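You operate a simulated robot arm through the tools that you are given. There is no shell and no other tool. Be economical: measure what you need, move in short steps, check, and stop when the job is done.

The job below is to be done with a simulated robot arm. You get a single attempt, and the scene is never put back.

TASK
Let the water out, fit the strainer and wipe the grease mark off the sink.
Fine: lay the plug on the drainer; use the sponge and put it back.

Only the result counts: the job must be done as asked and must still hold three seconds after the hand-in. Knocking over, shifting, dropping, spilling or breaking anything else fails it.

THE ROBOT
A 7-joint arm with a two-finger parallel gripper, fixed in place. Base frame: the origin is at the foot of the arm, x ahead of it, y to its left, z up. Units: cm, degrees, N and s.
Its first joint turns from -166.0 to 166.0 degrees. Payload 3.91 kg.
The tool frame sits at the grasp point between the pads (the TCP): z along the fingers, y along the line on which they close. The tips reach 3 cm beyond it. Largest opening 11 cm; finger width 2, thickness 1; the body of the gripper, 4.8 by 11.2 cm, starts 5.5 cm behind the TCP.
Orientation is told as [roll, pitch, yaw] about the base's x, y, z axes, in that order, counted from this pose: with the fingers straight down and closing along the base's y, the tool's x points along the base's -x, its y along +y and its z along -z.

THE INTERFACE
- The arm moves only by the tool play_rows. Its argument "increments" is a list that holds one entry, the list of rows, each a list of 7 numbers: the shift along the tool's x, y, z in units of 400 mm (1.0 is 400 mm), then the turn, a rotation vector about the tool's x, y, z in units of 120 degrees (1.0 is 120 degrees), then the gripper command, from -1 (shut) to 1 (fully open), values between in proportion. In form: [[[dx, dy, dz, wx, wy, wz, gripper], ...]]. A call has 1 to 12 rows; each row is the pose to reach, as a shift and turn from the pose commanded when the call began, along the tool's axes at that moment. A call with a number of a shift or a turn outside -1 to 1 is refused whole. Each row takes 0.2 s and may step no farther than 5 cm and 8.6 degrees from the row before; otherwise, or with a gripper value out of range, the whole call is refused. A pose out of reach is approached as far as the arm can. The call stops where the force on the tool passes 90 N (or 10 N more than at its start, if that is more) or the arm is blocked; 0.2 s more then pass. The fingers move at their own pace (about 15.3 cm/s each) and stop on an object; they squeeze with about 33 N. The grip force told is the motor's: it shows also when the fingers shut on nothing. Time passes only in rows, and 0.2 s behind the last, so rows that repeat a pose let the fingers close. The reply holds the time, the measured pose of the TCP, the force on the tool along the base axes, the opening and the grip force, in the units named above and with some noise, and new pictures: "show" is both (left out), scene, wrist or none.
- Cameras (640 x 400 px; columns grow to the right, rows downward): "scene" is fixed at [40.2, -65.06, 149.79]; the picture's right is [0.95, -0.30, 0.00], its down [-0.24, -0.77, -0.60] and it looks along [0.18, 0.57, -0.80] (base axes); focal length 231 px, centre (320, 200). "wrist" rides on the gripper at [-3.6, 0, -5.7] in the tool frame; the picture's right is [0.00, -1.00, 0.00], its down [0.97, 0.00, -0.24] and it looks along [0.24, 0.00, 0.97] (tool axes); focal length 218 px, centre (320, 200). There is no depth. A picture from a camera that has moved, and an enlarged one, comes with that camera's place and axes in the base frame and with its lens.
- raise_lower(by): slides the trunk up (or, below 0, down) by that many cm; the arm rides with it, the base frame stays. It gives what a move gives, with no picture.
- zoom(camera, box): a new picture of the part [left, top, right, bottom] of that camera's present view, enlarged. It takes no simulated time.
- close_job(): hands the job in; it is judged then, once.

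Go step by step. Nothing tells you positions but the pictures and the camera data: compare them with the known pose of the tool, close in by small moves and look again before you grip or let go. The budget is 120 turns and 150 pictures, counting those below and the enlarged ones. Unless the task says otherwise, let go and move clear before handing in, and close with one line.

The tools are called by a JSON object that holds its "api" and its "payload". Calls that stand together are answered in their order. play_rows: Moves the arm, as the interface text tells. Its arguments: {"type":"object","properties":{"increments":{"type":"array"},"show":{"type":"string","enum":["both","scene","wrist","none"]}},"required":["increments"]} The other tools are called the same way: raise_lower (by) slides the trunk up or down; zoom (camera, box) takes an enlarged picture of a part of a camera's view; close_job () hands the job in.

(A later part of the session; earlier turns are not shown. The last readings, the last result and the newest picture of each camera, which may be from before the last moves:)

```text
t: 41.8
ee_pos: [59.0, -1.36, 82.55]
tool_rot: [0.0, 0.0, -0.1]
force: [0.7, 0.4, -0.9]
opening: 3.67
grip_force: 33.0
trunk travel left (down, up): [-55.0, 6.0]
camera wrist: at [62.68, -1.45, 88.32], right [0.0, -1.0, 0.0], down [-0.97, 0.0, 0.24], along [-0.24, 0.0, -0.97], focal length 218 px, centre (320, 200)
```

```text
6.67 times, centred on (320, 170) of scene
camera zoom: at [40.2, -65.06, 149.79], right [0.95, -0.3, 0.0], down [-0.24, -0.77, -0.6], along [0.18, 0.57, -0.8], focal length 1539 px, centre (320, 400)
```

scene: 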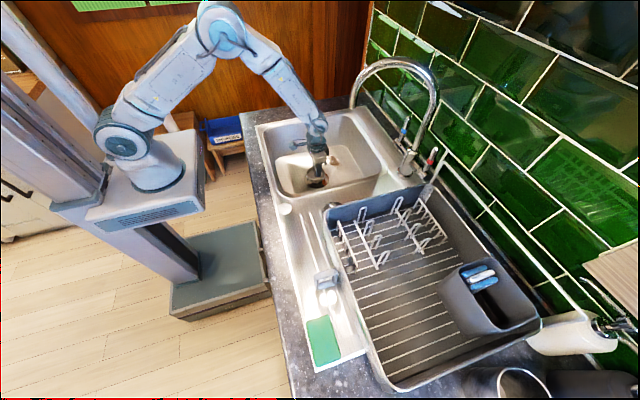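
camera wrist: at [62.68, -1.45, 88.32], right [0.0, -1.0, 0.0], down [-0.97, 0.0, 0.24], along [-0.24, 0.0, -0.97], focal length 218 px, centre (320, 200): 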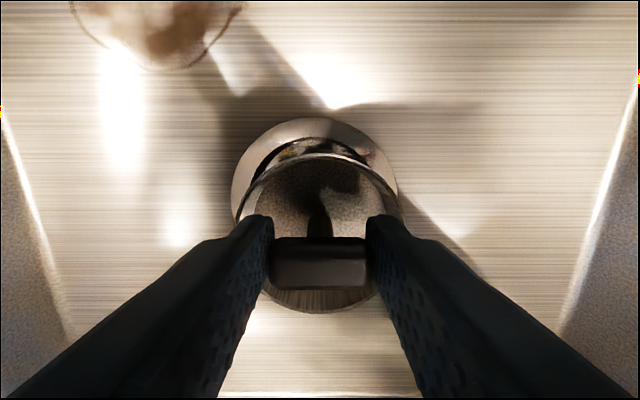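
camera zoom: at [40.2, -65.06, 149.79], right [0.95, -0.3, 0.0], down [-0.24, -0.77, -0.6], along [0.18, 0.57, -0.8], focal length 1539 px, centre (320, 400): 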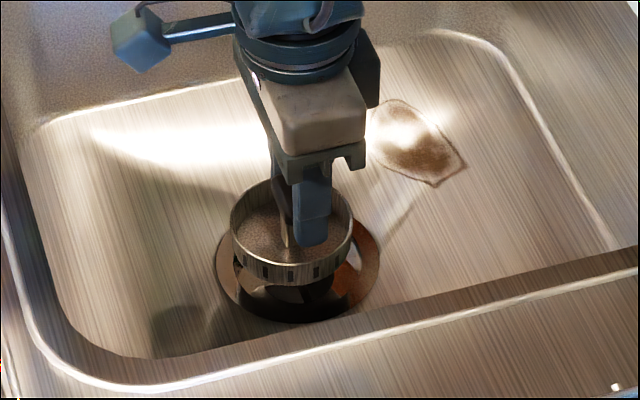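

Flange centre ≈(59.15,−1.15); I shift +0.3 cm in y and lower step by step.

{"api": "play_rows", "payload": {"increments": [[[-0.002, 0.0075, 0, 0, 0, 0, -1], [-0.002, 0.0075, 0.02, 0, 0, 0, -1], [-0.002, 0.0075, 0.04, 0, 0, 0, -1], [-0.002, 0.0075, 0.05, 0, 0, 0, -1], [-0.002, 0.0075, 0.06, 0, 0, 0, -1]]], "show": "wrist"}}

```text
t: 43.0
ee_pos: [58.93, -0.88, 80.37]
tool_rot: [-0.1, -0.1, 0.1]
force: [-0.5, 1.0, -0.9]
opening: 3.71
grip_force: 32.8
trunk travel left (down, up): [-55.0, 6.0]
camera wrist: at [62.67, -1.09, 86.14], right [0.0, -1.0, 0.0], down [-0.97, 0.0, 0.24], along [-0.24, 0.0, -0.97], focal length 218 px, centre (320, 200)
```

wrist: 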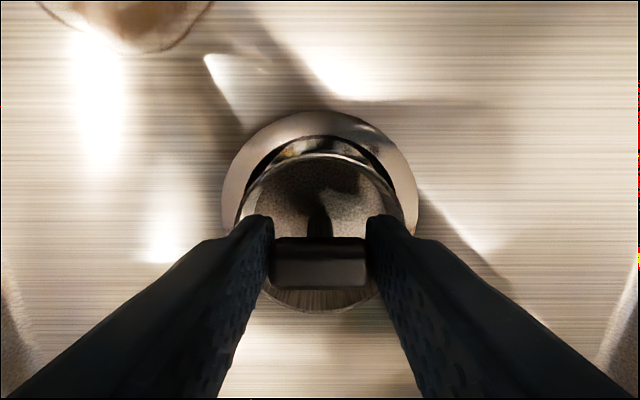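

y is aligned now; nudge 0.2 cm in +x and continue to contact.

{"api": "play_rows", "payload": {"increments": [[[-0.005, 0, 0.015, 0, 0, 0, -1], [-0.005, 0, 0.03, 0, 0, 0, -1], [-0.005, 0, 0.04, 0, 0, 0, -1], [-0.005, 0, 0.045, 0, 0, 0, -1]]], "show": "wrist"}}

```text
t: 44.0
ee_pos: [59.16, -1.11, 78.92]
tool_rot: [0.0, -0.4, 0.0]
force: [-3.0, 1.5, 27.6]
opening: 3.7
grip_force: 32.6
trunk travel left (down, up): [-55.0, 6.0]
camera wrist: at [62.86, -1.08, 84.63], right [0.0, -1.0, 0.0], down [-0.97, 0.0, 0.23], along [-0.23, 0.0, -0.97], focal length 218 px, centre (320, 200)
```

wrist: 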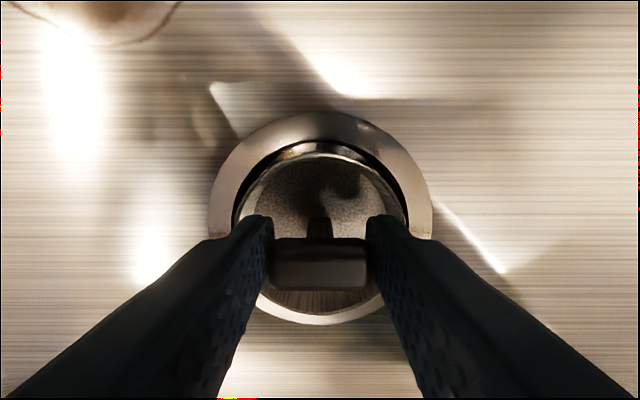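

Contact with the cup about half way in; the crescent at the top suggests it sits ~0.3 cm too far toward −x. Ease up, shift, and lower again.

{"api": "play_rows", "payload": {"increments": [[[0, 0, -0.015, 0, 0, 0, -1], [-0.008, 0, -0.015, 0, 0, 0, -1], [-0.008, 0, -0.005, 0, 0, 0, -1], [-0.008, 0, 0.005, 0, 0, 0, -1], [-0.008, 0, 0.01, 0, 0, 0, -1]]], "show": "wrist"}}

```text
t: 45.2
ee_pos: [59.52, -1.11, 78.63]
tool_rot: [0.0, -0.7, -0.1]
force: [-0.3, -2.0, 48.5]
opening: 3.68
grip_force: 33.0
trunk travel left (down, up): [-55.0, 6.0]
camera wrist: at [63.18, -1.17, 84.36], right [0.0, -1.0, 0.0], down [-0.97, 0.0, 0.23], along [-0.23, 0.0, -0.97], focal length 218 px, centre (320, 200)
```

wrist: 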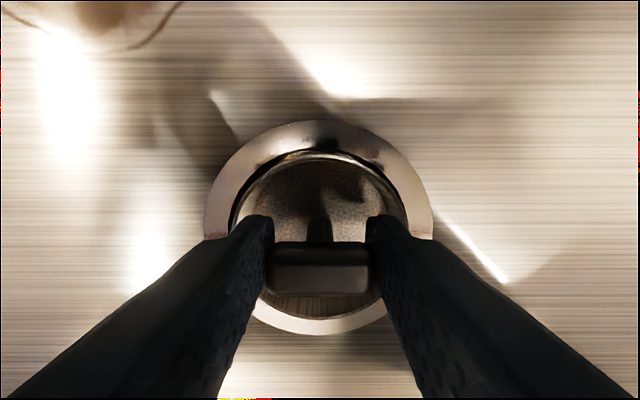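

Now the flange shows all around the cup, so it's in the seat. Ease the force and release, then lift to check.

{"api": "play_rows", "payload": {"increments": [[[0, 0, -0.01, 0, 0, 0, -1], [0, 0, -0.01, 0, 0, 0, -1], [0, 0, -0.01, 0, 0, 0, -0.2], [0, 0, -0.01, 0, 0, 0, -0.1], [0, 0, -0.04, 0, 0, 0, -0.1], [0, 0, -0.12, 0, 0, 0, -0.1], [0, 0, -0.2, 0, 0, 0, -0.1]]], "show": "both"}}

```text
t: 46.8
ee_pos: [59.47, -0.77, 86.15]
tool_rot: [0.0, 0.0, 0.0]
force: [-1.0, -0.2, -0.4]
opening: 4.24
grip_force: 0.0
trunk travel left (down, up): [-55.0, 6.0]
camera wrist: at [63.11, -0.91, 91.89], right [0.0, -1.0, 0.0], down [-0.97, 0.0, 0.24], along [-0.24, 0.0, -0.97], focal length 218 px, centre (320, 200)
```

scene: 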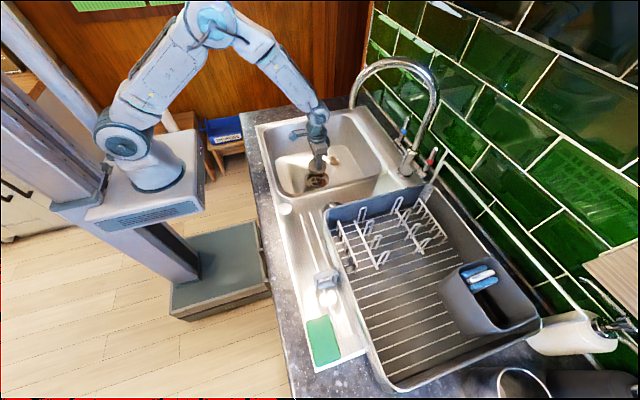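
wrist: 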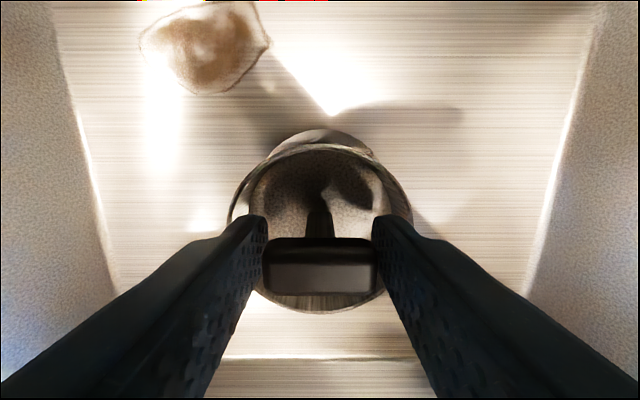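

The strainer came back up: opening to 4.2 cm pressed the fingers against the cup's inner wall. I'll lower it into the seat again and then open by only a hair.

{"api": "play_rows", "payload": {"increments": [[[0, 0, 0.06, 0, 0, 0, -0.1], [0, 0, 0.12, 0, 0, 0, -0.1], [0, 0, 0.16, 0, 0, 0, -0.1], [0, 0, 0.18, 0, 0, 0, -0.1], [0, 0, 0.19, 0, 0, 0, -0.1]]], "show": "wrist"}}

```text
t: 48.0
ee_pos: [59.26, -1.02, 78.55]
tool_rot: [0.1, 0.0, 0.0]
force: [0.1, -0.2, -0.9]
opening: 4.28
grip_force: 0.0
trunk travel left (down, up): [-55.0, 6.0]
camera wrist: at [63.12, -1.04, 84.34], right [0.0, -1.0, 0.0], down [-0.97, 0.0, 0.24], along [-0.24, 0.0, -0.97], focal length 218 px, centre (320, 200)
```

wrist: 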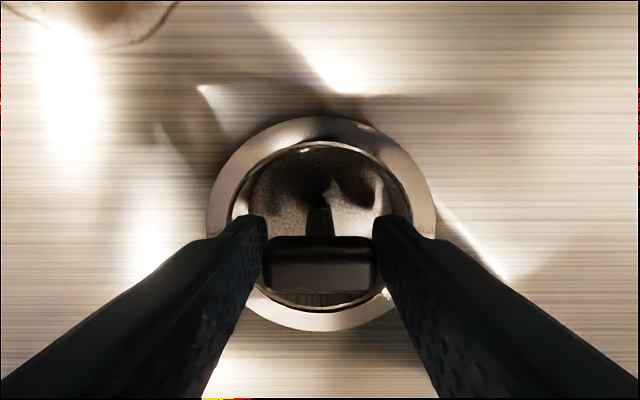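

Concentric, no contact yet. Continue down slowly.

{"api": "play_rows", "payload": {"increments": [[[0, 0, 0.01, 0, 0, 0, -0.1], [0, 0, 0.02, 0, 0, 0, -0.1], [0, 0, 0.028, 0, 0, 0, -0.1], [0, 0, 0.034, 0, 0, 0, -0.1]]], "show": "wrist"}}

```text
t: 49.0
ee_pos: [59.4, -0.87, 77.39]
tool_rot: [0.0, 0.0, 0.0]
force: [0.2, 3.9, 16.0]
opening: 4.19
grip_force: 0.1
trunk travel left (down, up): [-55.0, 6.0]
camera wrist: at [63.05, -0.99, 83.11], right [0.0, -1.0, 0.0], down [-0.97, 0.0, 0.24], along [-0.24, 0.0, -0.97], focal length 218 px, centre (320, 200)
```

wrist: 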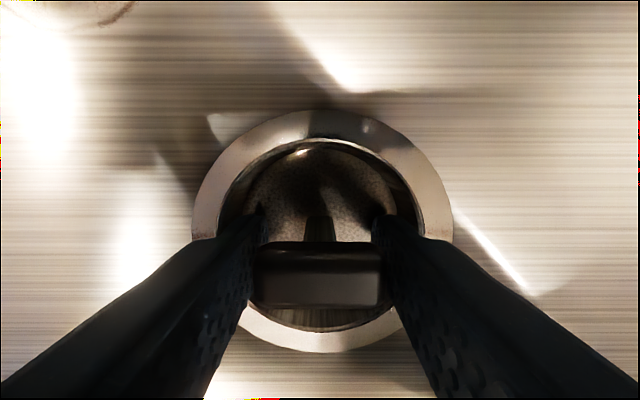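

Touching the seat with 16 N. Narrow the fingers to just wider than the bar and rise slowly.

{"api": "play_rows", "payload": {"increments": [[[0, 0, 0, 0, 0, 0, -0.28], [0, 0, -0.006, 0, 0, 0, -0.28], [0, 0, -0.012, 0, 0, 0, -0.28], [0, 0, -0.03, 0, 0, 0, -0.28], [0, 0, -0.06, 0, 0, 0, -0.28]]], "show": "wrist"}}

```text
t: 50.2
ee_pos: [59.38, -1.02, 79.72]
tool_rot: [0.0, 0.0, -0.1]
force: [-0.7, 0.4, 0.1]
opening: 3.96
grip_force: 0.1
trunk travel left (down, up): [-55.0, 6.0]
camera wrist: at [63.1, -1.18, 85.48], right [0.0, -1.0, 0.0], down [-0.97, 0.0, 0.24], along [-0.24, 0.0, -0.97], focal length 218 px, centre (320, 200)
```

wrist: 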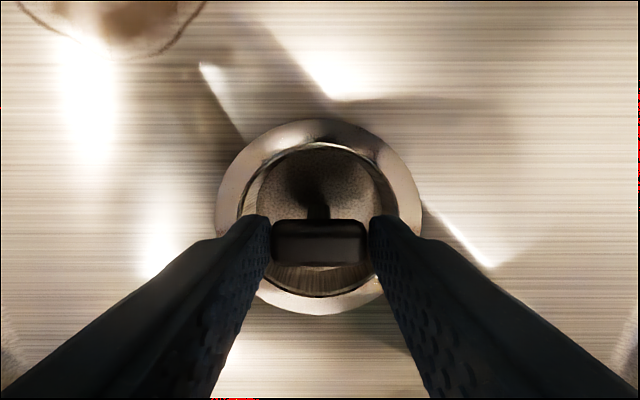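

The strainer stayed put. Rising clear to check its seating.

{"api": "play_rows", "payload": {"increments": [[[0, 0, -0.06, 0, 0, 0, -0.28], [0, 0, -0.16, 0, 0, 0, 0], [0, 0, -0.28, 0, 0, 0, 0.5], [0, 0, -0.38, 0, 0, 0, 1], [0, 0, -0.42, 0, 0, 0, 1]]], "show": "both"}}

{"api": "zoom", "payload": {"camera": "wrist", "box": [240, 80, 400, 280]}}

{"api": "zoom", "payload": {"camera": "scene", "box": [280, 140, 360, 200]}}

```text
t: 51.4
ee_pos: [59.28, -1.09, 96.36]
tool_rot: [0.0, 0.0, -0.1]
force: [-0.7, 0.1, -0.4]
opening: 10.99
grip_force: 0.1
trunk travel left (down, up): [-55.0, 6.0]
camera wrist: at [63.07, -1.13, 102.12], right [0.0, -1.0, 0.0], down [-0.97, 0.0, 0.24], along [-0.24, 0.0, -0.97], focal length 218 px, centre (320, 200)
```

scene: 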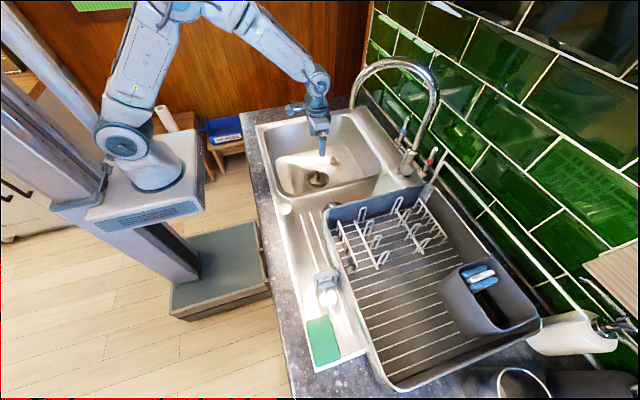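
wrist: 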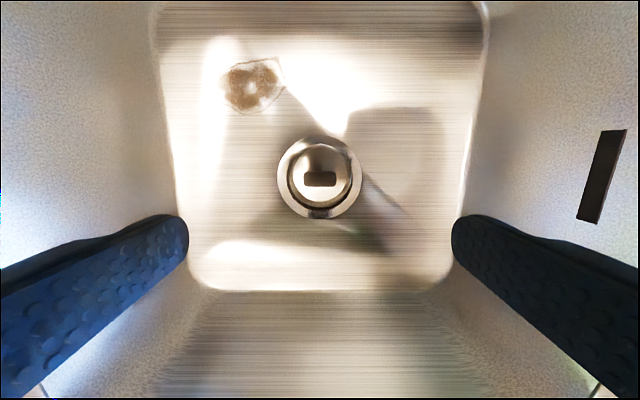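

```text
2.00 times, centred on (320, 180) of wrist
camera zoom: at [63.07, -1.13, 102.12], right [0.0, -1.0, 0.0], down [-0.97, 0.0, 0.24], along [-0.24, 0.0, -0.97], focal length 436 px, centre (320, 240)
```

zoom: 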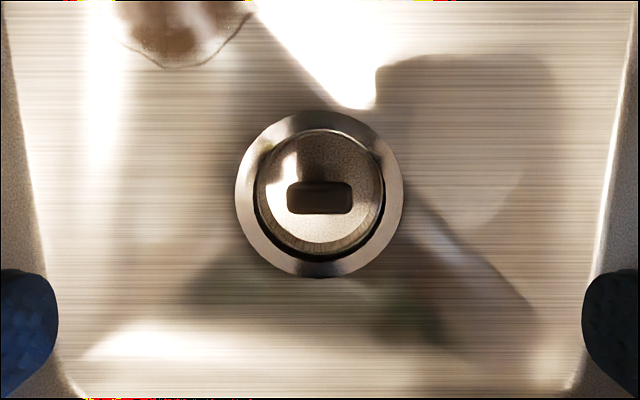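

```text
6.67 times, centred on (320, 170) of scene
camera zoom: at [40.2, -65.06, 149.79], right [0.95, -0.3, 0.0], down [-0.24, -0.77, -0.6], along [0.18, 0.57, -0.8], focal length 1539 px, centre (320, 400)
```

zoom: 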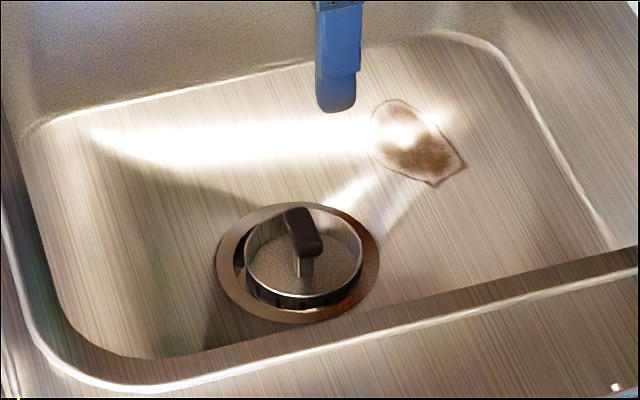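

The strainer looks in the hole but maybe not fully down on one side. Take a tighter look.

{"api": "zoom", "payload": {"camera": "scene", "box": [304, 162, 332, 184]}}

{"api": "zoom", "payload": {"camera": "wrist", "box": [270, 130, 370, 225]}}

```text
16.00 times, centred on (318, 173) of scene
camera zoom: at [40.2, -65.06, 149.79], right [0.95, -0.3, 0.0], down [-0.24, -0.77, -0.6], along [0.18, 0.57, -0.8], focal length 3693 px, centre (352, 632)
```

zoom: 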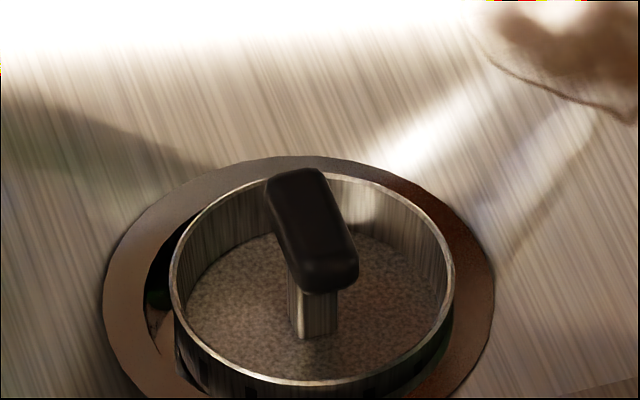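

```text
4.21 times, centred on (320, 178) of wrist
camera zoom: at [63.07, -1.13, 102.12], right [0.0, -1.0, 0.0], down [-0.97, 0.0, 0.24], along [-0.24, 0.0, -0.97], focal length 919 px, centre (320, 295)
```

zoom: 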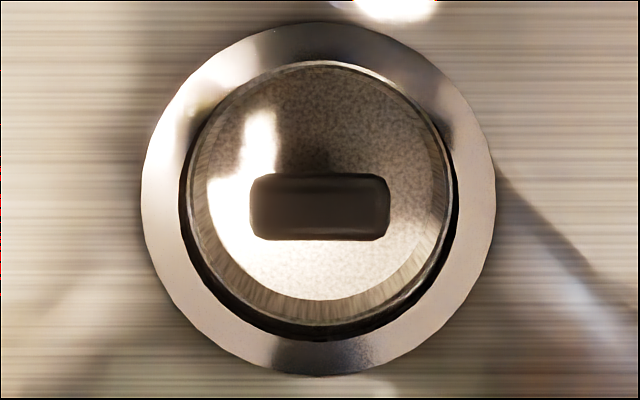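

It sits in the hole but ~0.25 cm toward +x, perhaps hung on the edge. I'll re-grip the bar from above, nudge it −x and press lightly.

{"api": "play_rows", "payload": {"increments": [[[-0.003, 0, 0.12, 0, 0, 0, -0.15], [-0.003, 0, 0.24, 0, 0, 0, -0.15], [-0.003, 0, 0.34, 0, 0, 0, -0.15], [-0.003, 0, 0.4, 0, 0, 0, -0.15], [-0.003, 0, 0.43, 0, 0, 0, -0.15], [-0.003, 0, 0.43, 0, 0, 0, -0.15]]], "show": "wrist"}}

```text
t: 52.8
ee_pos: [59.59, -0.85, 79.3]
tool_rot: [0.0, 0.0, 0.0]
force: [0.2, -0.4, -0.3]
opening: 4.67
grip_force: 0.1
trunk travel left (down, up): [-55.0, 6.0]
camera wrist: at [63.32, -0.9, 85.0], right [0.0, -1.0, 0.0], down [-0.97, 0.0, 0.24], along [-0.24, 0.0, -0.97], focal length 218 px, centre (320, 200)
```

wrist: 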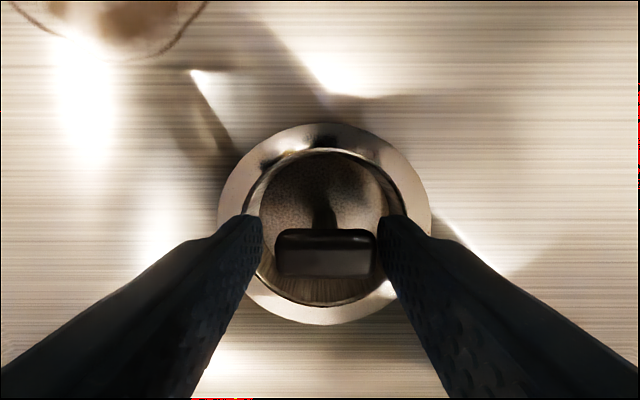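

The bar is 0.25 cm to −y of my fingers; correct that, grip, nudge −x 0.2 and press down slightly.

{"api": "play_rows", "payload": {"increments": [[[0, -0.006, 0, 0, 0, 0, -0.15], [0, -0.006, 0, 0, 0, 0, -0.5], [0, -0.006, 0, 0, 0, 0, -1], [0.006, -0.006, 0, 0, 0, 0, -1], [0.006, -0.006, 0.007, 0, 0, 0, -1], [0.006, -0.006, 0.014, 0, 0, 0, -1], [0.006, -0.006, 0.02, 0, 0, 0, -1]]], "show": "wrist"}}

```text
t: 54.4
ee_pos: [59.44, -1.12, 78.7]
tool_rot: [0.1, -0.2, -0.1]
force: [0.4, 2.8, 28.2]
opening: 3.71
grip_force: 32.9
trunk travel left (down, up): [-55.0, 6.0]
camera wrist: at [63.04, -1.22, 84.43], right [0.0, -1.0, 0.0], down [-0.97, 0.0, 0.23], along [-0.23, 0.0, -0.97], focal length 218 px, centre (320, 200)
```

wrist: 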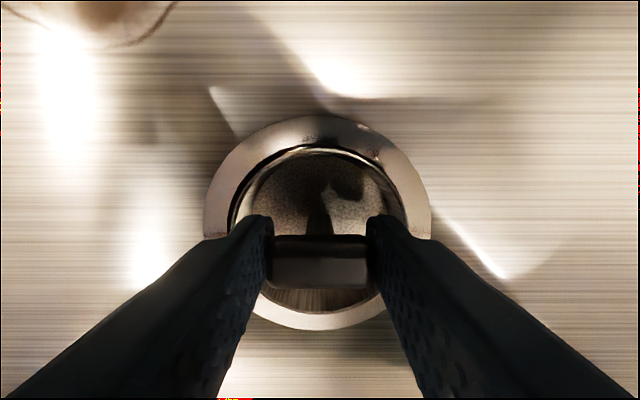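

It's pressed home at the same depth as before. Release with a narrow opening and lift off.

{"api": "play_rows", "payload": {"increments": [[[0, 0, -0.008, 0, 0, 0, -1], [0, 0, -0.008, 0, 0, 0, -0.25], [0, 0, -0.008, 0, 0, 0, -0.25], [0, 0, -0.02, 0, 0, 0, -0.25], [0, 0, -0.06, 0, 0, 0, -0.25], [0, 0, -0.16, 0, 0, 0, -0.25], [0, 0, -0.28, 0, 0, 0, 0.3], [0, 0, -0.4, 0, 0, 0, 1]]], "show": "wrist"}}

{"api": "zoom", "payload": {"camera": "scene", "box": [300, 162, 336, 192]}}

{"api": "zoom", "payload": {"camera": "wrist", "box": [270, 130, 370, 225]}}

```text
t: 56.2
ee_pos: [59.56, -0.94, 94.27]
tool_rot: [0.0, 0.0, 0.0]
force: [-0.2, 0.0, 0.1]
opening: 11.0
grip_force: 0.1
trunk travel left (down, up): [-55.0, 6.0]
camera wrist: at [63.25, -1.06, 100.03], right [0.0, -1.0, 0.0], down [-0.97, 0.0, 0.24], along [-0.24, 0.0, -0.97], focal length 218 px, centre (320, 200)
```

wrist: 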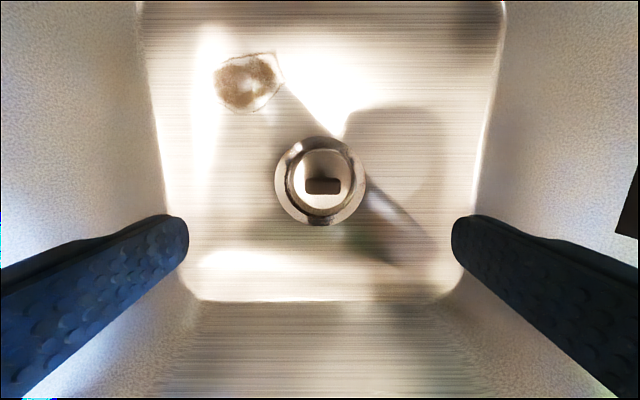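

```text
13.33 times, centred on (318, 177) of scene
camera zoom: at [40.2, -65.06, 149.79], right [0.95, -0.3, 0.0], down [-0.24, -0.77, -0.6], along [0.18, 0.57, -0.8], focal length 3077 px, centre (347, 507)
```

zoom: 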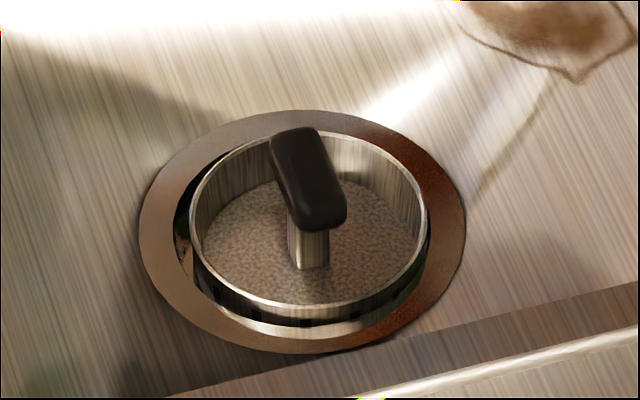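

```text
4.21 times, centred on (320, 178) of wrist
camera zoom: at [63.25, -1.06, 100.03], right [0.0, -1.0, 0.0], down [-0.97, 0.0, 0.24], along [-0.24, 0.0, -0.97], focal length 919 px, centre (320, 295)
```

zoom: 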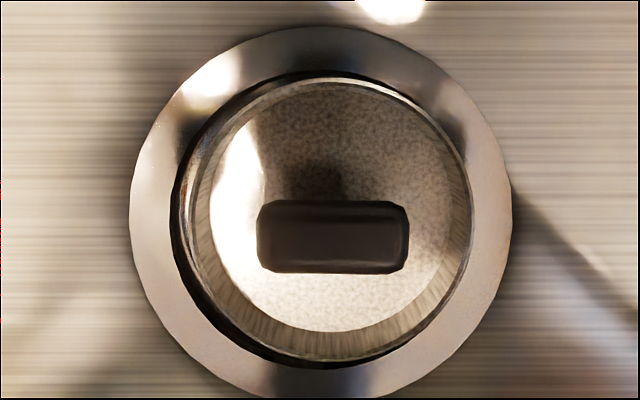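

The strainer now sits properly inside the drain hole. Next the sponge: rising and moving toward it.

{"api": "play_rows", "payload": {"increments": [[[0.04, 0, -0.11, 0, 0, 0, 1], [0.1, 0, -0.21, 0, 0, 0, 1], [0.18, -0.03, -0.3, 0, 0, 0, 1], [0.26, -0.1, -0.34, 0, 0, 0, 1], [0.32, -0.2, -0.36, 0, 0, 0, 1], [0.36, -0.31, -0.36, 0, 0, 0, 1], [0.39, -0.42, -0.36, 0, 0, 0, 1], [0.41, -0.535, -0.36, 0, 0, 0, 1], [0.42, -0.65, -0.36, 0, 0, 0, 1], [0.42, -0.77, -0.36, 0, 0, 0, 1], [0.42, -0.89, -0.36, 0, 0, 0, 1], [0.42, -1.0, -0.36, 0, 0, 0, 1]]], "show": "none"}}

{"api": "play_rows", "payload": {"increments": [[[0, -0.12, 0, 0, 0, 0, 1], [0, -0.24, 0, 0, 0, 0, 1], [0, -0.36, 0, 0, 0, 0, 1], [0, -0.47, 0, 0, 0, 0, 1], [0, -0.47, 0, 0, 0, 0, 1]]], "show": "both"}}

{"api": "zoom", "payload": {"camera": "wrist", "box": [220, 110, 420, 235]}}

{"api": "zoom", "payload": {"camera": "scene", "box": [290, 260, 380, 375]}}

```text
t: 58.8
ee_pos: [42.29, -41.28, 109.26]
tool_rot: [0.1, 0.0, -0.1]
force: [-0.9, 0.1, -0.7]
opening: 11.0
grip_force: 0.1
trunk travel left (down, up): [-55.0, 6.0]
```

```text
t: 60.0
ee_pos: [42.72, -59.7, 108.77]
tool_rot: [0.1, 0.0, 0.0]
force: [-0.6, -0.1, -0.4]
opening: 11.0
grip_force: 0.0
trunk travel left (down, up): [-55.0, 6.0]
camera wrist: at [46.52, -59.85, 114.44], right [0.0, -1.0, 0.0], down [-0.97, 0.0, 0.24], along [-0.24, 0.0, -0.97], focal length 218 px, centre (320, 200)
```

scene: 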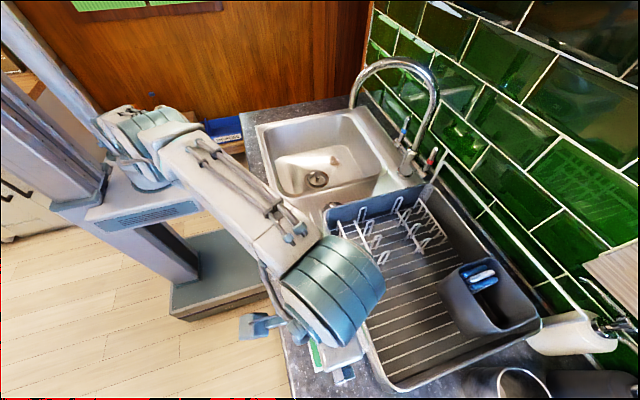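
wrist: 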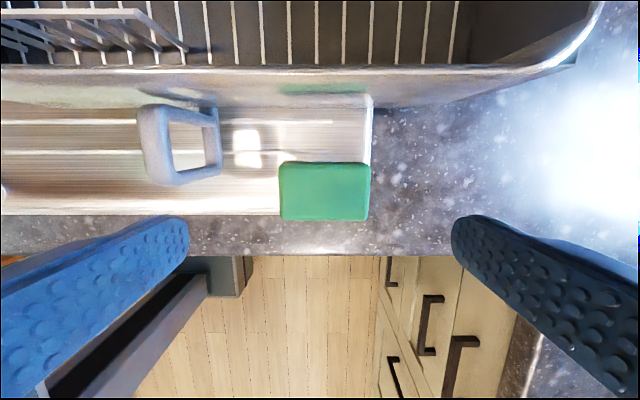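

```text
3.20 times, centred on (320, 172) of wrist
camera zoom: at [46.52, -59.85, 114.44], right [0.0, -1.0, 0.0], down [-0.97, 0.0, 0.24], along [-0.24, 0.0, -0.97], focal length 698 px, centre (320, 288)
```

zoom: 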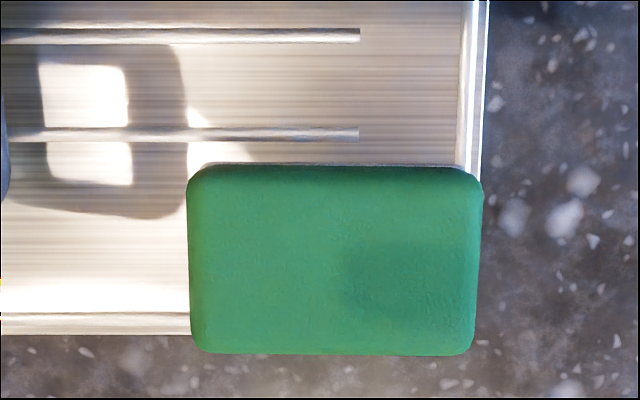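

```text
3.48 times, centred on (335, 318) of scene
camera zoom: at [40.2, -65.06, 149.79], right [0.95, -0.3, 0.0], down [-0.24, -0.77, -0.6], along [0.18, 0.57, -0.8], focal length 803 px, centre (268, -209)
```

zoom: 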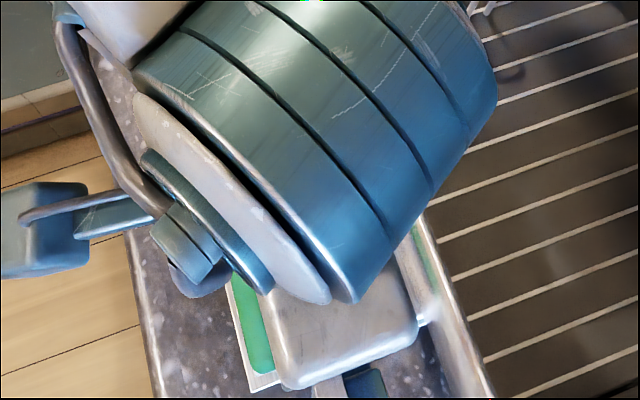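

The sponge (8.2×5.2 cm) is centred at about (42.7,−60.3). Lowering to a closer look with fingers open 10 cm, clear of the loop.

{"api": "play_rows", "payload": {"increments": [[[0, -0.012, 0.08, 0, 0, 0, 0.82], [0, -0.012, 0.16, 0, 0, 0, 0.82], [0, -0.012, 0.22, 0, 0, 0, 0.82], [0, -0.012, 0.22, 0, 0, 0, 0.82]]], "show": "wrist"}}

```text
t: 61.0
ee_pos: [42.55, -60.38, 99.9]
tool_rot: [0.0, 0.0, 0.0]
force: [0.0, 0.1, 0.0]
opening: 10.03
grip_force: 0.0
trunk travel left (down, up): [-55.0, 6.0]
camera wrist: at [46.36, -60.61, 105.66], right [0.0, -1.0, 0.0], down [-0.97, 0.0, 0.24], along [-0.24, 0.0, -0.97], focal length 218 px, centre (320, 200)
```

wrist: 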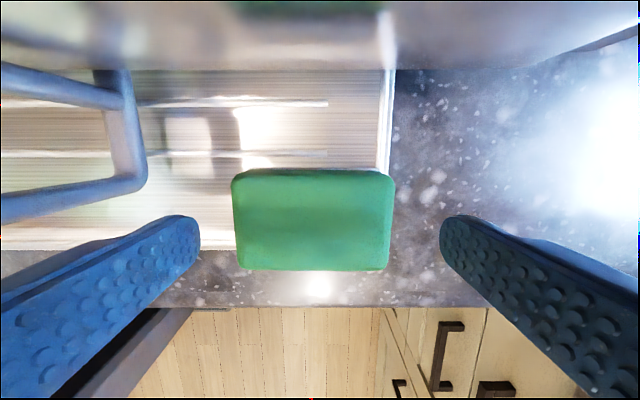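

Sponge top ≈93.8. I correct slightly and lower until tips are ~0.8 cm above the ledge, then grip.

{"api": "play_rows", "payload": {"increments": [[[0.005, 0.005, 0.06, 0, 0, 0, 0.82], [0.005, 0.005, 0.1, 0, 0, 0, 0.82], [0.005, 0.005, 0.113, 0, 0, 0, 0.82], [0.005, 0.005, 0.113, 0, 0, 0, 0.6], [0.005, 0.005, 0.113, 0, 0, 0, 0.3], [0.005, 0.005, 0.113, 0, 0, 0, 0], [0.005, 0.005, 0.113, 0, 0, 0, -0.5], [0.005, 0.005, 0.113, 0, 0, 0, -0.5]]], "show": "wrist"}}

```text
t: 62.8
ee_pos: [42.44, -60.33, 95.24]
tool_rot: [0.0, -0.1, 0.0]
force: [-0.5, -0.3, 0.3]
opening: 8.4
grip_force: 32.6
trunk travel left (down, up): [-55.0, 6.0]
camera wrist: at [46.21, -60.43, 101.09], right [0.0, -1.0, 0.0], down [-0.97, 0.0, 0.24], along [-0.24, 0.0, -0.97], focal length 218 px, centre (320, 200)
```

wrist: 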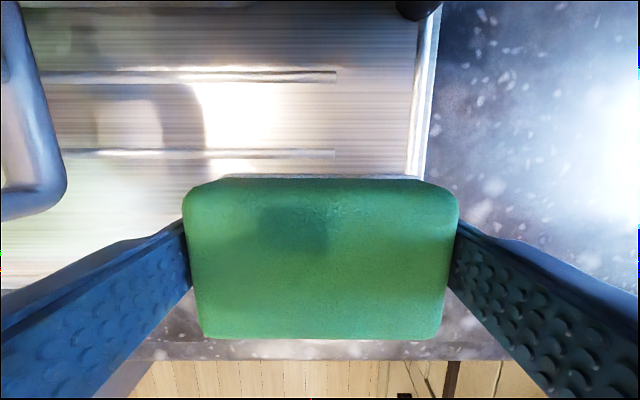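

Sponge gripped (home TCP ≈(42.4,−60.3,95.2)). Carry it to the basin.

{"api": "play_rows", "payload": {"increments": [[[0, 0, -0.06, 0, 0, 0, -1], [0, 0, -0.16, 0, 0, 0, -1], [0, 0.02, -0.27, 0, 0, 0, -1], [0, 0.12, -0.33, 0, 0, 0, -1], [-0.01, 0.235, -0.33, 0, 0, 0, -1], [-0.02, 0.35, -0.33, 0, 0, 0, -1], [-0.03, 0.465, -0.33, 0, 0, 0, -1], [-0.04, 0.58, -0.33, 0, 0, 0, -1], [-0.05, 0.695, -0.33, 0, 0, 0, -1], [-0.07, 0.81, -0.33, 0, 0, 0, -1], [-0.09, 0.92, -0.33, 0, 0, 0, -1], [-0.1, 1.0, -0.33, 0, 0, 0, -1]]], "show": "none"}}

{"api": "play_rows", "payload": {"increments": [[[-0.02, 0.11, 0, 0, 0, 0, -1], [-0.04, 0.22, 0, 0, 0, 0, -1], [-0.06, 0.33, 0, 0, 0, 0, -1], [-0.08, 0.44, 0, 0, 0, 0, -1], [-0.1, 0.55, 0, 0, 0, 0, -1], [-0.14, 0.65, 0, 0, 0, 0, -1], [-0.22, 0.68, 0.05, 0, 0, 0, -1], [-0.3, 0.68, 0.12, 0, 0, 0, -1], [-0.36, 0.68, 0.22, 0, 0, 0, -1], [-0.42, 0.68, 0.32, 0, 0, 0, -1], [-0.48, 0.68, 0.42, 0, 0, 0, -1], [-0.52, 0.68, 0.52, 0, 0, 0, -1]]], "show": "both"}}

```text
t: 65.4
ee_pos: [45.91, -20.21, 108.87]
tool_rot: [0.0, 0.0, 0.0]
force: [-0.5, 0.2, -0.2]
opening: 8.42
grip_force: 33.3
trunk travel left (down, up): [-55.0, 6.0]
```

```text
t: 68.0
ee_pos: [67.24, 6.76, 87.75]
tool_rot: [0.0, 0.0, 0.0]
force: [0.1, 0.1, -0.1]
opening: 8.42
grip_force: 33.6
trunk travel left (down, up): [-55.0, 6.0]
camera wrist: at [71.04, 6.7, 93.48], right [0.0, -1.0, 0.0], down [-0.97, 0.0, 0.24], along [-0.24, 0.0, -0.97], focal length 218 px, centre (320, 200)
```

scene: 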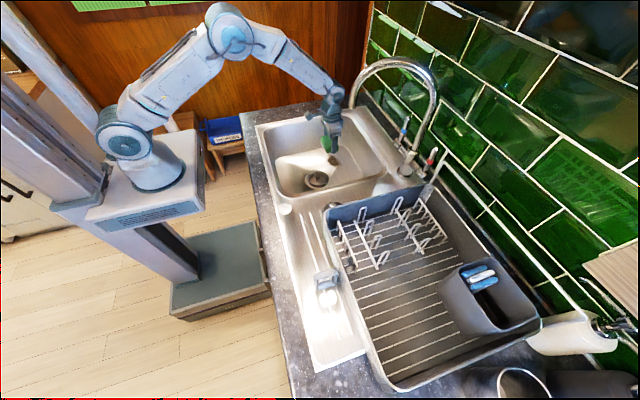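
wrist: 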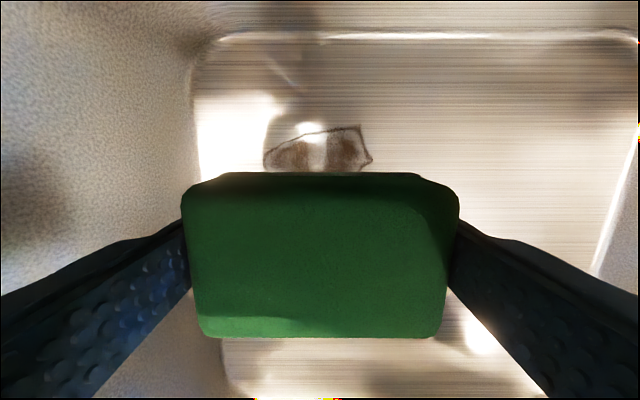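

The grease spans about x 66.5–72.5, y 2.5–11. Lowering the sponge onto its near edge gently.

{"api": "play_rows", "payload": {"increments": [[[0, 0, 0.1, 0, 0, 0, -1], [0, 0, 0.17, 0, 0, 0, -1], [0, 0, 0.19, 0, 0, 0, -1], [0, 0, 0.205, 0, 0, 0, -1]]], "show": "none"}}

{"api": "play_rows", "payload": {"increments": [[[0, 0, 0.006, 0, 0, 0, -1], [0, 0, 0.012, 0, 0, 0, -1]]], "show": "none"}}

```text
t: 69.0
ee_pos: [67.13, 6.77, 79.36]
tool_rot: [0.0, 0.0, 0.0]
force: [-0.1, -0.3, -0.8]
opening: 8.4
grip_force: 32.8
trunk travel left (down, up): [-55.0, 6.0]
```

```text
t: 69.6
ee_pos: [67.12, 6.73, 79.03]
tool_rot: [0.0, 0.0, 0.0]
force: [0.1, -0.4, -0.8]
opening: 8.39
grip_force: 33.1
trunk travel left (down, up): [-55.0, 6.0]
```

{"api": "play_rows", "payload": {"increments": [[[0, 0, 0.008, 0, 0, 0, -1], [0, 0, 0.016, 0, 0, 0, -1]]], "show": "none"}}

```text
t: 70.2
ee_pos: [66.95, 6.77, 78.77]
tool_rot: [0.0, -0.2, 0.0]
force: [-3.4, 0.6, 18.0]
opening: 8.42
grip_force: 33.7
trunk travel left (down, up): [-55.0, 6.0]
```

Contact at z≈78.8 with 18 N. Wiping back and forth across the mark, over several y offsets.

{"api": "play_rows", "payload": {"increments": [[[-0.04, 0, 0, 0, 0, 0, -1], [-0.08, 0, 0, 0, 0, 0, -1], [-0.12, 0, 0, 0, 0, 0, -1], [-0.15, 0, 0, 0, 0, 0, -1], [-0.15, 0.05, 0, 0, 0, 0, -1], [-0.11, 0.05, 0, 0, 0, 0, -1], [-0.07, 0.05, 0, 0, 0, 0, -1], [-0.03, 0.05, 0, 0, 0, 0, -1], [-0.03, 0, 0, 0, 0, 0, -1], [-0.03, -0.05, 0, 0, 0, 0, -1], [-0.08, -0.05, 0, 0, 0, 0, -1], [-0.12, -0.05, 0, 0, 0, 0, -1]]], "show": "none"}}

{"api": "play_rows", "payload": {"increments": [[[-0.03, 0, 0, 0, 0, 0, -1], [-0.03, 0.05, 0, 0, 0, 0, -1], [0.02, 0.05, 0, 0, 0, 0, -1], [0.07, 0.05, 0, 0, 0, 0, -1], [0.11, 0.05, 0, 0, 0, 0, -1], [0.11, 0.05, -0.06, 0, 0, 0, -1], [0.11, 0.05, -0.15, 0, 0, 0, -1], [0.11, 0.05, -0.25, 0, 0, 0, -1]]], "show": "both"}}

```text
t: 72.8
ee_pos: [71.99, 4.38, 78.56]
tool_rot: [-0.4, -0.2, -0.2]
force: [0.8, -8.5, 24.1]
opening: 8.44
grip_force: 32.3
trunk travel left (down, up): [-55.0, 6.0]
```

```text
t: 74.6
ee_pos: [67.55, 6.89, 88.94]
tool_rot: [0.0, 0.1, -0.1]
force: [0.4, 0.3, -0.6]
opening: 8.43
grip_force: 33.6
trunk travel left (down, up): [-55.0, 6.0]
camera wrist: at [71.3, 6.76, 94.65], right [0.0, -1.0, 0.0], down [-0.97, 0.0, 0.24], along [-0.24, 0.0, -0.97], focal length 218 px, centre (320, 200)
```

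scene: 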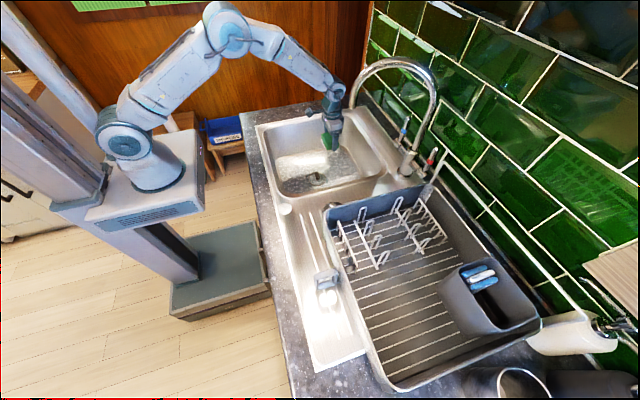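
wrist: 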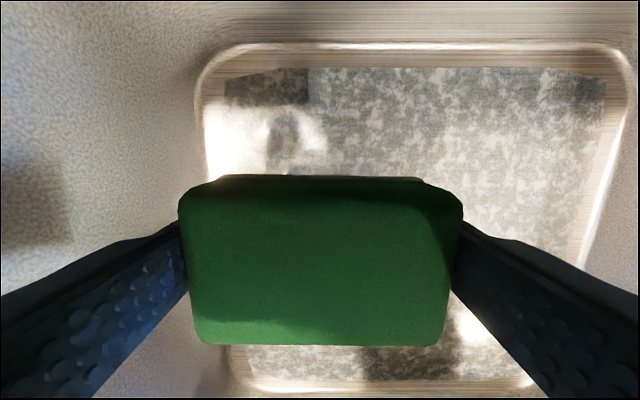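

A speckled film now shows on the basin floor — I need to see if that's water coming back or a residue.

{"api": "zoom", "payload": {"camera": "scene", "box": [260, 110, 380, 205]}}

{"api": "zoom", "payload": {"camera": "wrist", "box": [190, 30, 640, 200]}}

{"api": "zoom", "payload": {"camera": "scene", "box": [340, 40, 450, 190]}}

```text
4.21 times, centred on (320, 158) of scene
camera zoom: at [40.2, -65.06, 149.79], right [0.95, -0.3, 0.0], down [-0.24, -0.77, -0.6], along [0.18, 0.57, -0.8], focal length 972 px, centre (320, 379)
```

zoom: 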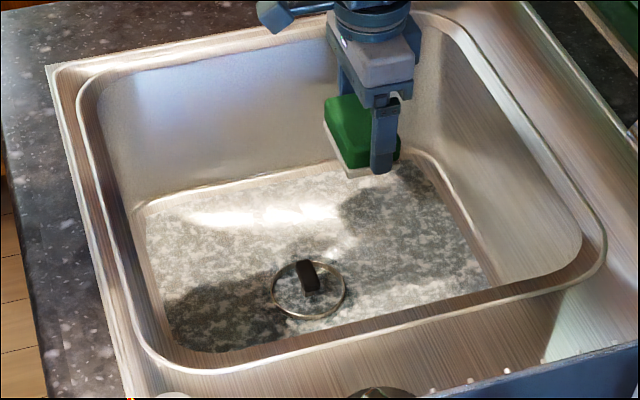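

```text
1.42 times, centred on (415, 115) of wrist
camera zoom: at [71.3, 6.76, 94.65], right [0.0, -1.0, 0.0], down [-0.97, 0.0, 0.24], along [-0.24, 0.0, -0.97], focal length 310 px, centre (185, 321)
```

zoom: 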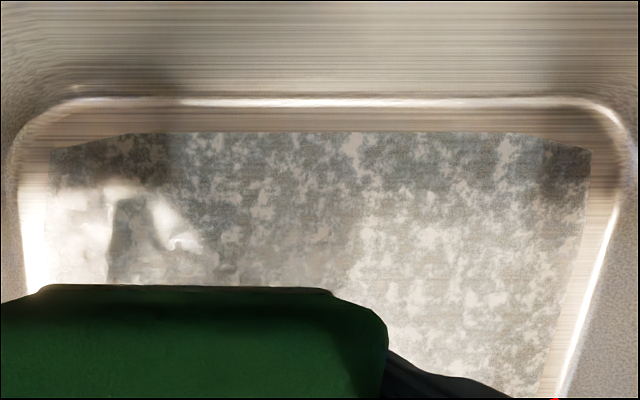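

```text
2.67 times, centred on (395, 115) of scene
camera zoom: at [40.2, -65.06, 149.79], right [0.95, -0.3, 0.0], down [-0.24, -0.77, -0.6], along [0.18, 0.57, -0.8], focal length 616 px, centre (120, 427)
```

zoom: 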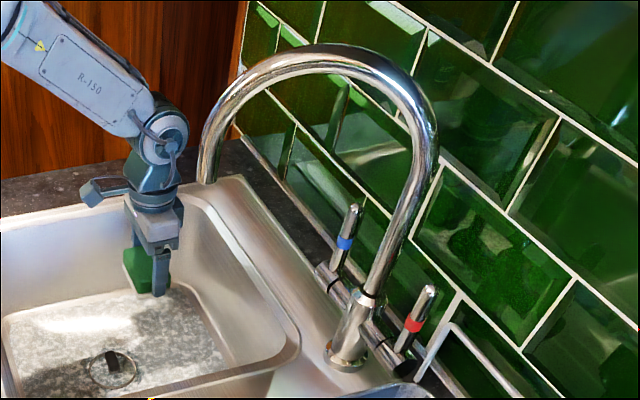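

The film is at floor level, and no tap is visibly running. I'll wait a moment at this spot to see whether it grows or recedes.

{"api": "play_rows", "payload": {"increments": [[[0.1, 0, -0.05, 0, 0, 0, -1], [0.2, 0, -0.1, 0, 0, 0, -1], [0.3, 0, -0.15, 0, 0, 0, -1], [0.3, 0, -0.2, 0, 0, 0, -1], [0.3, 0, -0.2, 0, 0, 0, -1], [0.3, 0, -0.2, 0, 0, 0, -1], [0.3, 0, -0.2, 0, 0, 0, -1], [0.3, 0, -0.2, 0, 0, 0, -1], [0.3, 0, -0.2, 0, 0, 0, -1], [0.3, 0, -0.2, 0, 0, 0, -1]]], "show": "both"}}

{"api": "zoom", "payload": {"camera": "scene", "box": [260, 110, 380, 205]}}

```text
t: 76.8
ee_pos: [55.92, 6.93, 96.83]
tool_rot: [0.0, 0.1, 0.0]
force: [-0.6, -0.3, -0.8]
opening: 8.38
grip_force: 32.8
trunk travel left (down, up): [-55.0, 6.0]
camera wrist: at [59.58, 6.86, 102.63], right [0.0, -1.0, 0.0], down [-0.97, 0.0, 0.24], along [-0.24, 0.0, -0.97], focal length 218 px, centre (320, 200)
```

scene: 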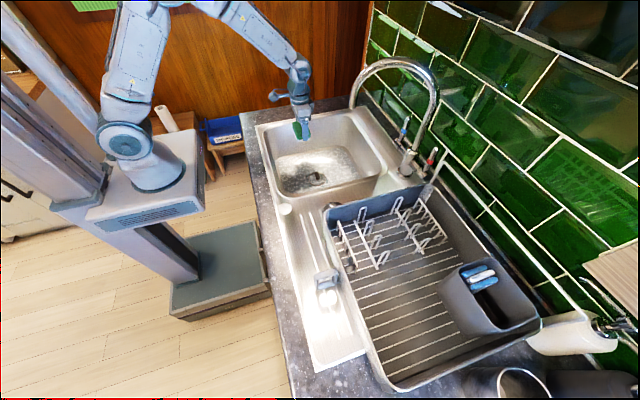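
wrist: 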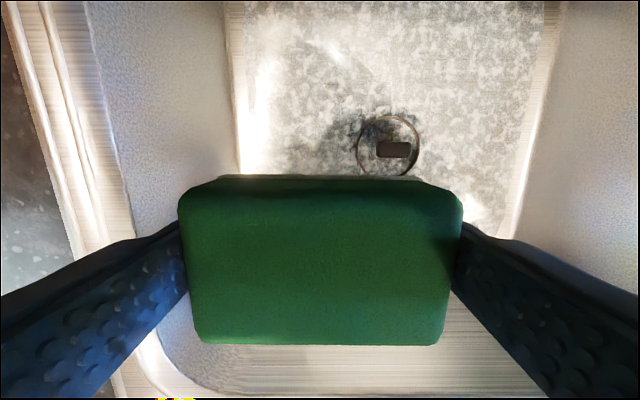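

```text
4.21 times, centred on (320, 158) of scene
camera zoom: at [40.2, -65.06, 149.79], right [0.95, -0.3, 0.0], down [-0.24, -0.77, -0.6], along [0.18, 0.57, -0.8], focal length 972 px, centre (320, 379)
```

zoom: 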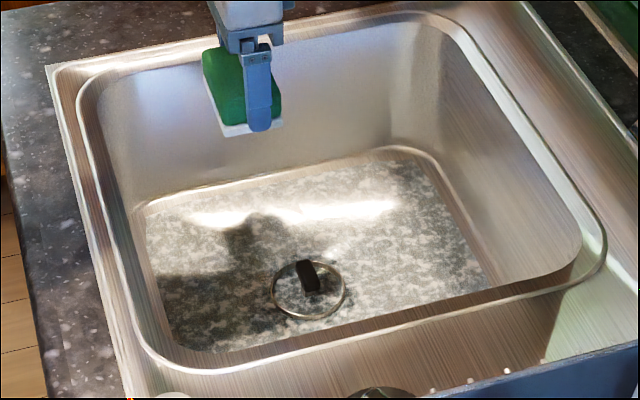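

The grease is gone and the film isn't growing; it seems a thin wipe film. I'll return the sponge now and recheck the basin after.

{"api": "play_rows", "payload": {"increments": [[[0.03, 0, -0.1, 0, 0, 0, -1], [0.08, 0, -0.2, 0, 0, 0, -1], [0.14, -0.05, -0.28, 0, 0, 0, -1], [0.19, -0.14, -0.3, 0, 0, 0, -1], [0.22, -0.25, -0.3, 0, 0, 0, -1], [0.24, -0.36, -0.3, 0, 0, 0, -1], [0.26, -0.47, -0.3, 0, 0, 0, -1], [0.28, -0.58, -0.3, 0, 0, 0, -1], [0.3, -0.69, -0.3, 0, 0, 0, -1], [0.31, -0.8, -0.3, 0, 0, 0, -1], [0.32, -0.9, -0.3, 0, 0, 0, -1], [0.33, -1.0, -0.3, 0, 0, 0, -1]]], "show": "scene"}}

{"api": "zoom", "payload": {"camera": "scene", "box": [260, 110, 380, 205]}}

{"api": "play_rows", "payload": {"increments": [[[0, -0.1, 0, 0, 0, 0, -1], [0, -0.2, 0, 0, 0, 0, -1], [0, -0.3, 0, 0, 0, 0, -1], [0, -0.41, 0, 0, 0, 0, -1], [0, -0.52, 0, 0, 0, 0, -1], [0, -0.62, 0, 0, 0, 0, -1], [0, -0.68, 0, 0, 0, 0, -1], [0, -0.68, 0.08, 0, 0, 0, -1], [0, -0.68, 0.18, 0, 0, 0, -1], [0, -0.68, 0.18, 0, 0, 0, -1]]], "show": "both"}}

```text
t: 79.4
ee_pos: [42.35, -33.5, 108.34]
tool_rot: [0.1, 0.0, -0.1]
force: [-0.5, 0.6, -0.1]
opening: 8.39
grip_force: 33.2
trunk travel left (down, up): [-55.0, 6.0]
```

scene: 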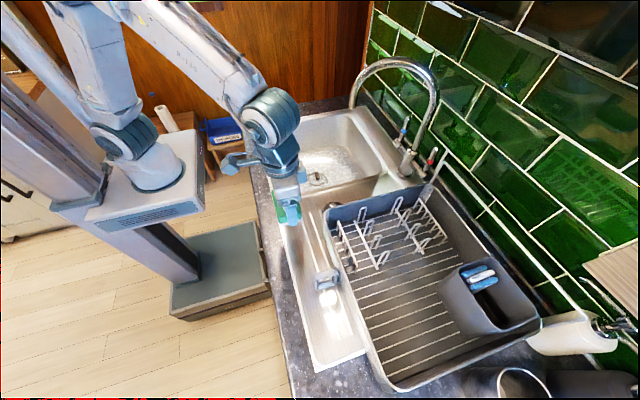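

```text
4.21 times, centred on (320, 158) of scene
camera zoom: at [40.2, -65.06, 149.79], right [0.95, -0.3, 0.0], down [-0.24, -0.77, -0.6], along [0.18, 0.57, -0.8], focal length 972 px, centre (320, 379)
```

zoom: 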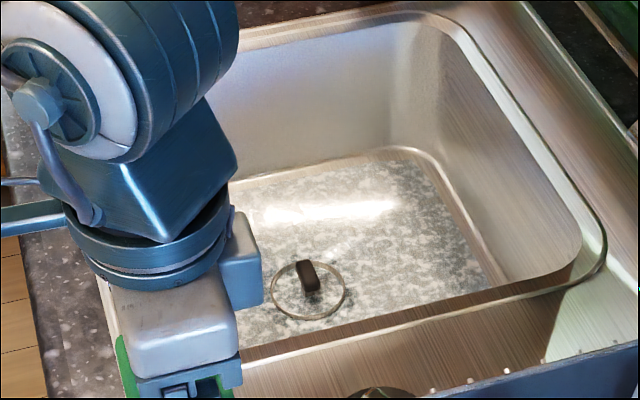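

```text
t: 81.6
ee_pos: [42.22, -60.33, 101.26]
tool_rot: [0.0, 0.1, -0.1]
force: [-0.6, 0.1, -0.5]
opening: 8.39
grip_force: 33.5
trunk travel left (down, up): [-55.0, 6.0]
camera wrist: at [45.87, -60.44, 107.06], right [0.0, -1.0, 0.0], down [-0.97, 0.0, 0.24], along [-0.24, 0.0, -0.97], focal length 218 px, centre (320, 200)
```

scene: 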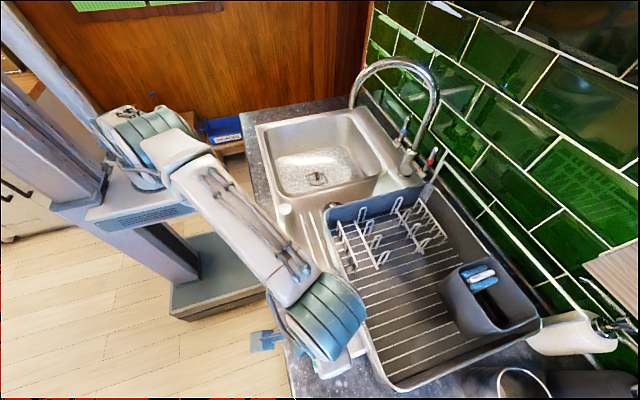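
wrist: 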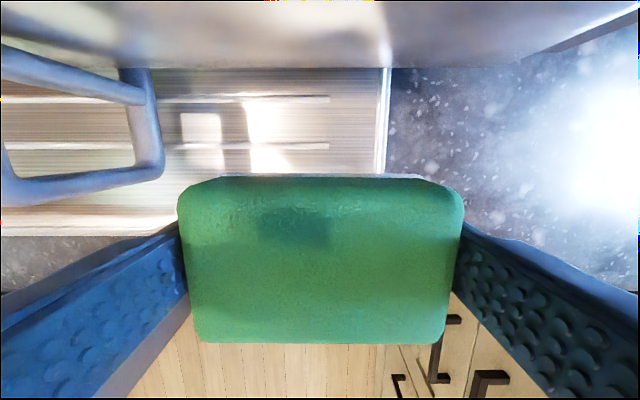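

Over the home spot. Lower to the original height in careful steps.

{"api": "play_rows", "payload": {"increments": [[[-0.003, 0, 0.06, 0, 0, 0, -1], [-0.003, 0, 0.11, 0, 0, 0, -1], [-0.003, 0, 0.135, 0, 0, 0, -1], [-0.003, 0, 0.145, 0, 0, 0, -1]]], "show": "wrist"}}

```text
t: 82.6
ee_pos: [42.39, -60.31, 95.39]
tool_rot: [0.1, 0.0, -0.1]
force: [-0.5, -0.1, 0.2]
opening: 8.42
grip_force: 33.0
trunk travel left (down, up): [-55.0, 6.0]
camera wrist: at [46.0, -60.4, 101.23], right [0.0, -1.0, 0.0], down [-0.97, 0.0, 0.24], along [-0.24, 0.0, -0.97], focal length 218 px, centre (320, 200)
```

wrist: 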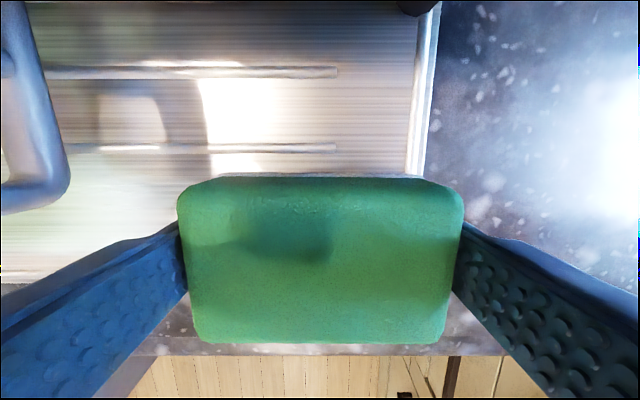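

Nearly identical to the pick-up view; shift +0.2 cm in x and lower until it touches.

{"api": "play_rows", "payload": {"increments": [[[-0.005, 0, 0, 0, 0, 0, -1], [-0.005, 0, 0.006, 0, 0, 0, -1], [-0.005, 0, 0.012, 0, 0, 0, -1]]], "show": "none"}}

```text
t: 83.4
ee_pos: [42.4, -60.32, 95.11]
tool_rot: [0.0, 0.0, -0.2]
force: [0.1, 0.0, -0.2]
opening: 8.39
grip_force: 32.6
trunk travel left (down, up): [-55.0, 6.0]
```

{"api": "play_rows", "payload": {"increments": [[[0, 0, 0.006, 0, 0, 0, -1], [0, 0, 0.012, 0, 0, 0, -1]]], "show": "none"}}

```text
t: 84.0
ee_pos: [42.47, -60.28, 95.01]
tool_rot: [-0.2, -0.1, 0.0]
force: [-2.6, 3.6, 21.3]
opening: 8.4
grip_force: 33.4
trunk travel left (down, up): [-55.0, 6.0]
```

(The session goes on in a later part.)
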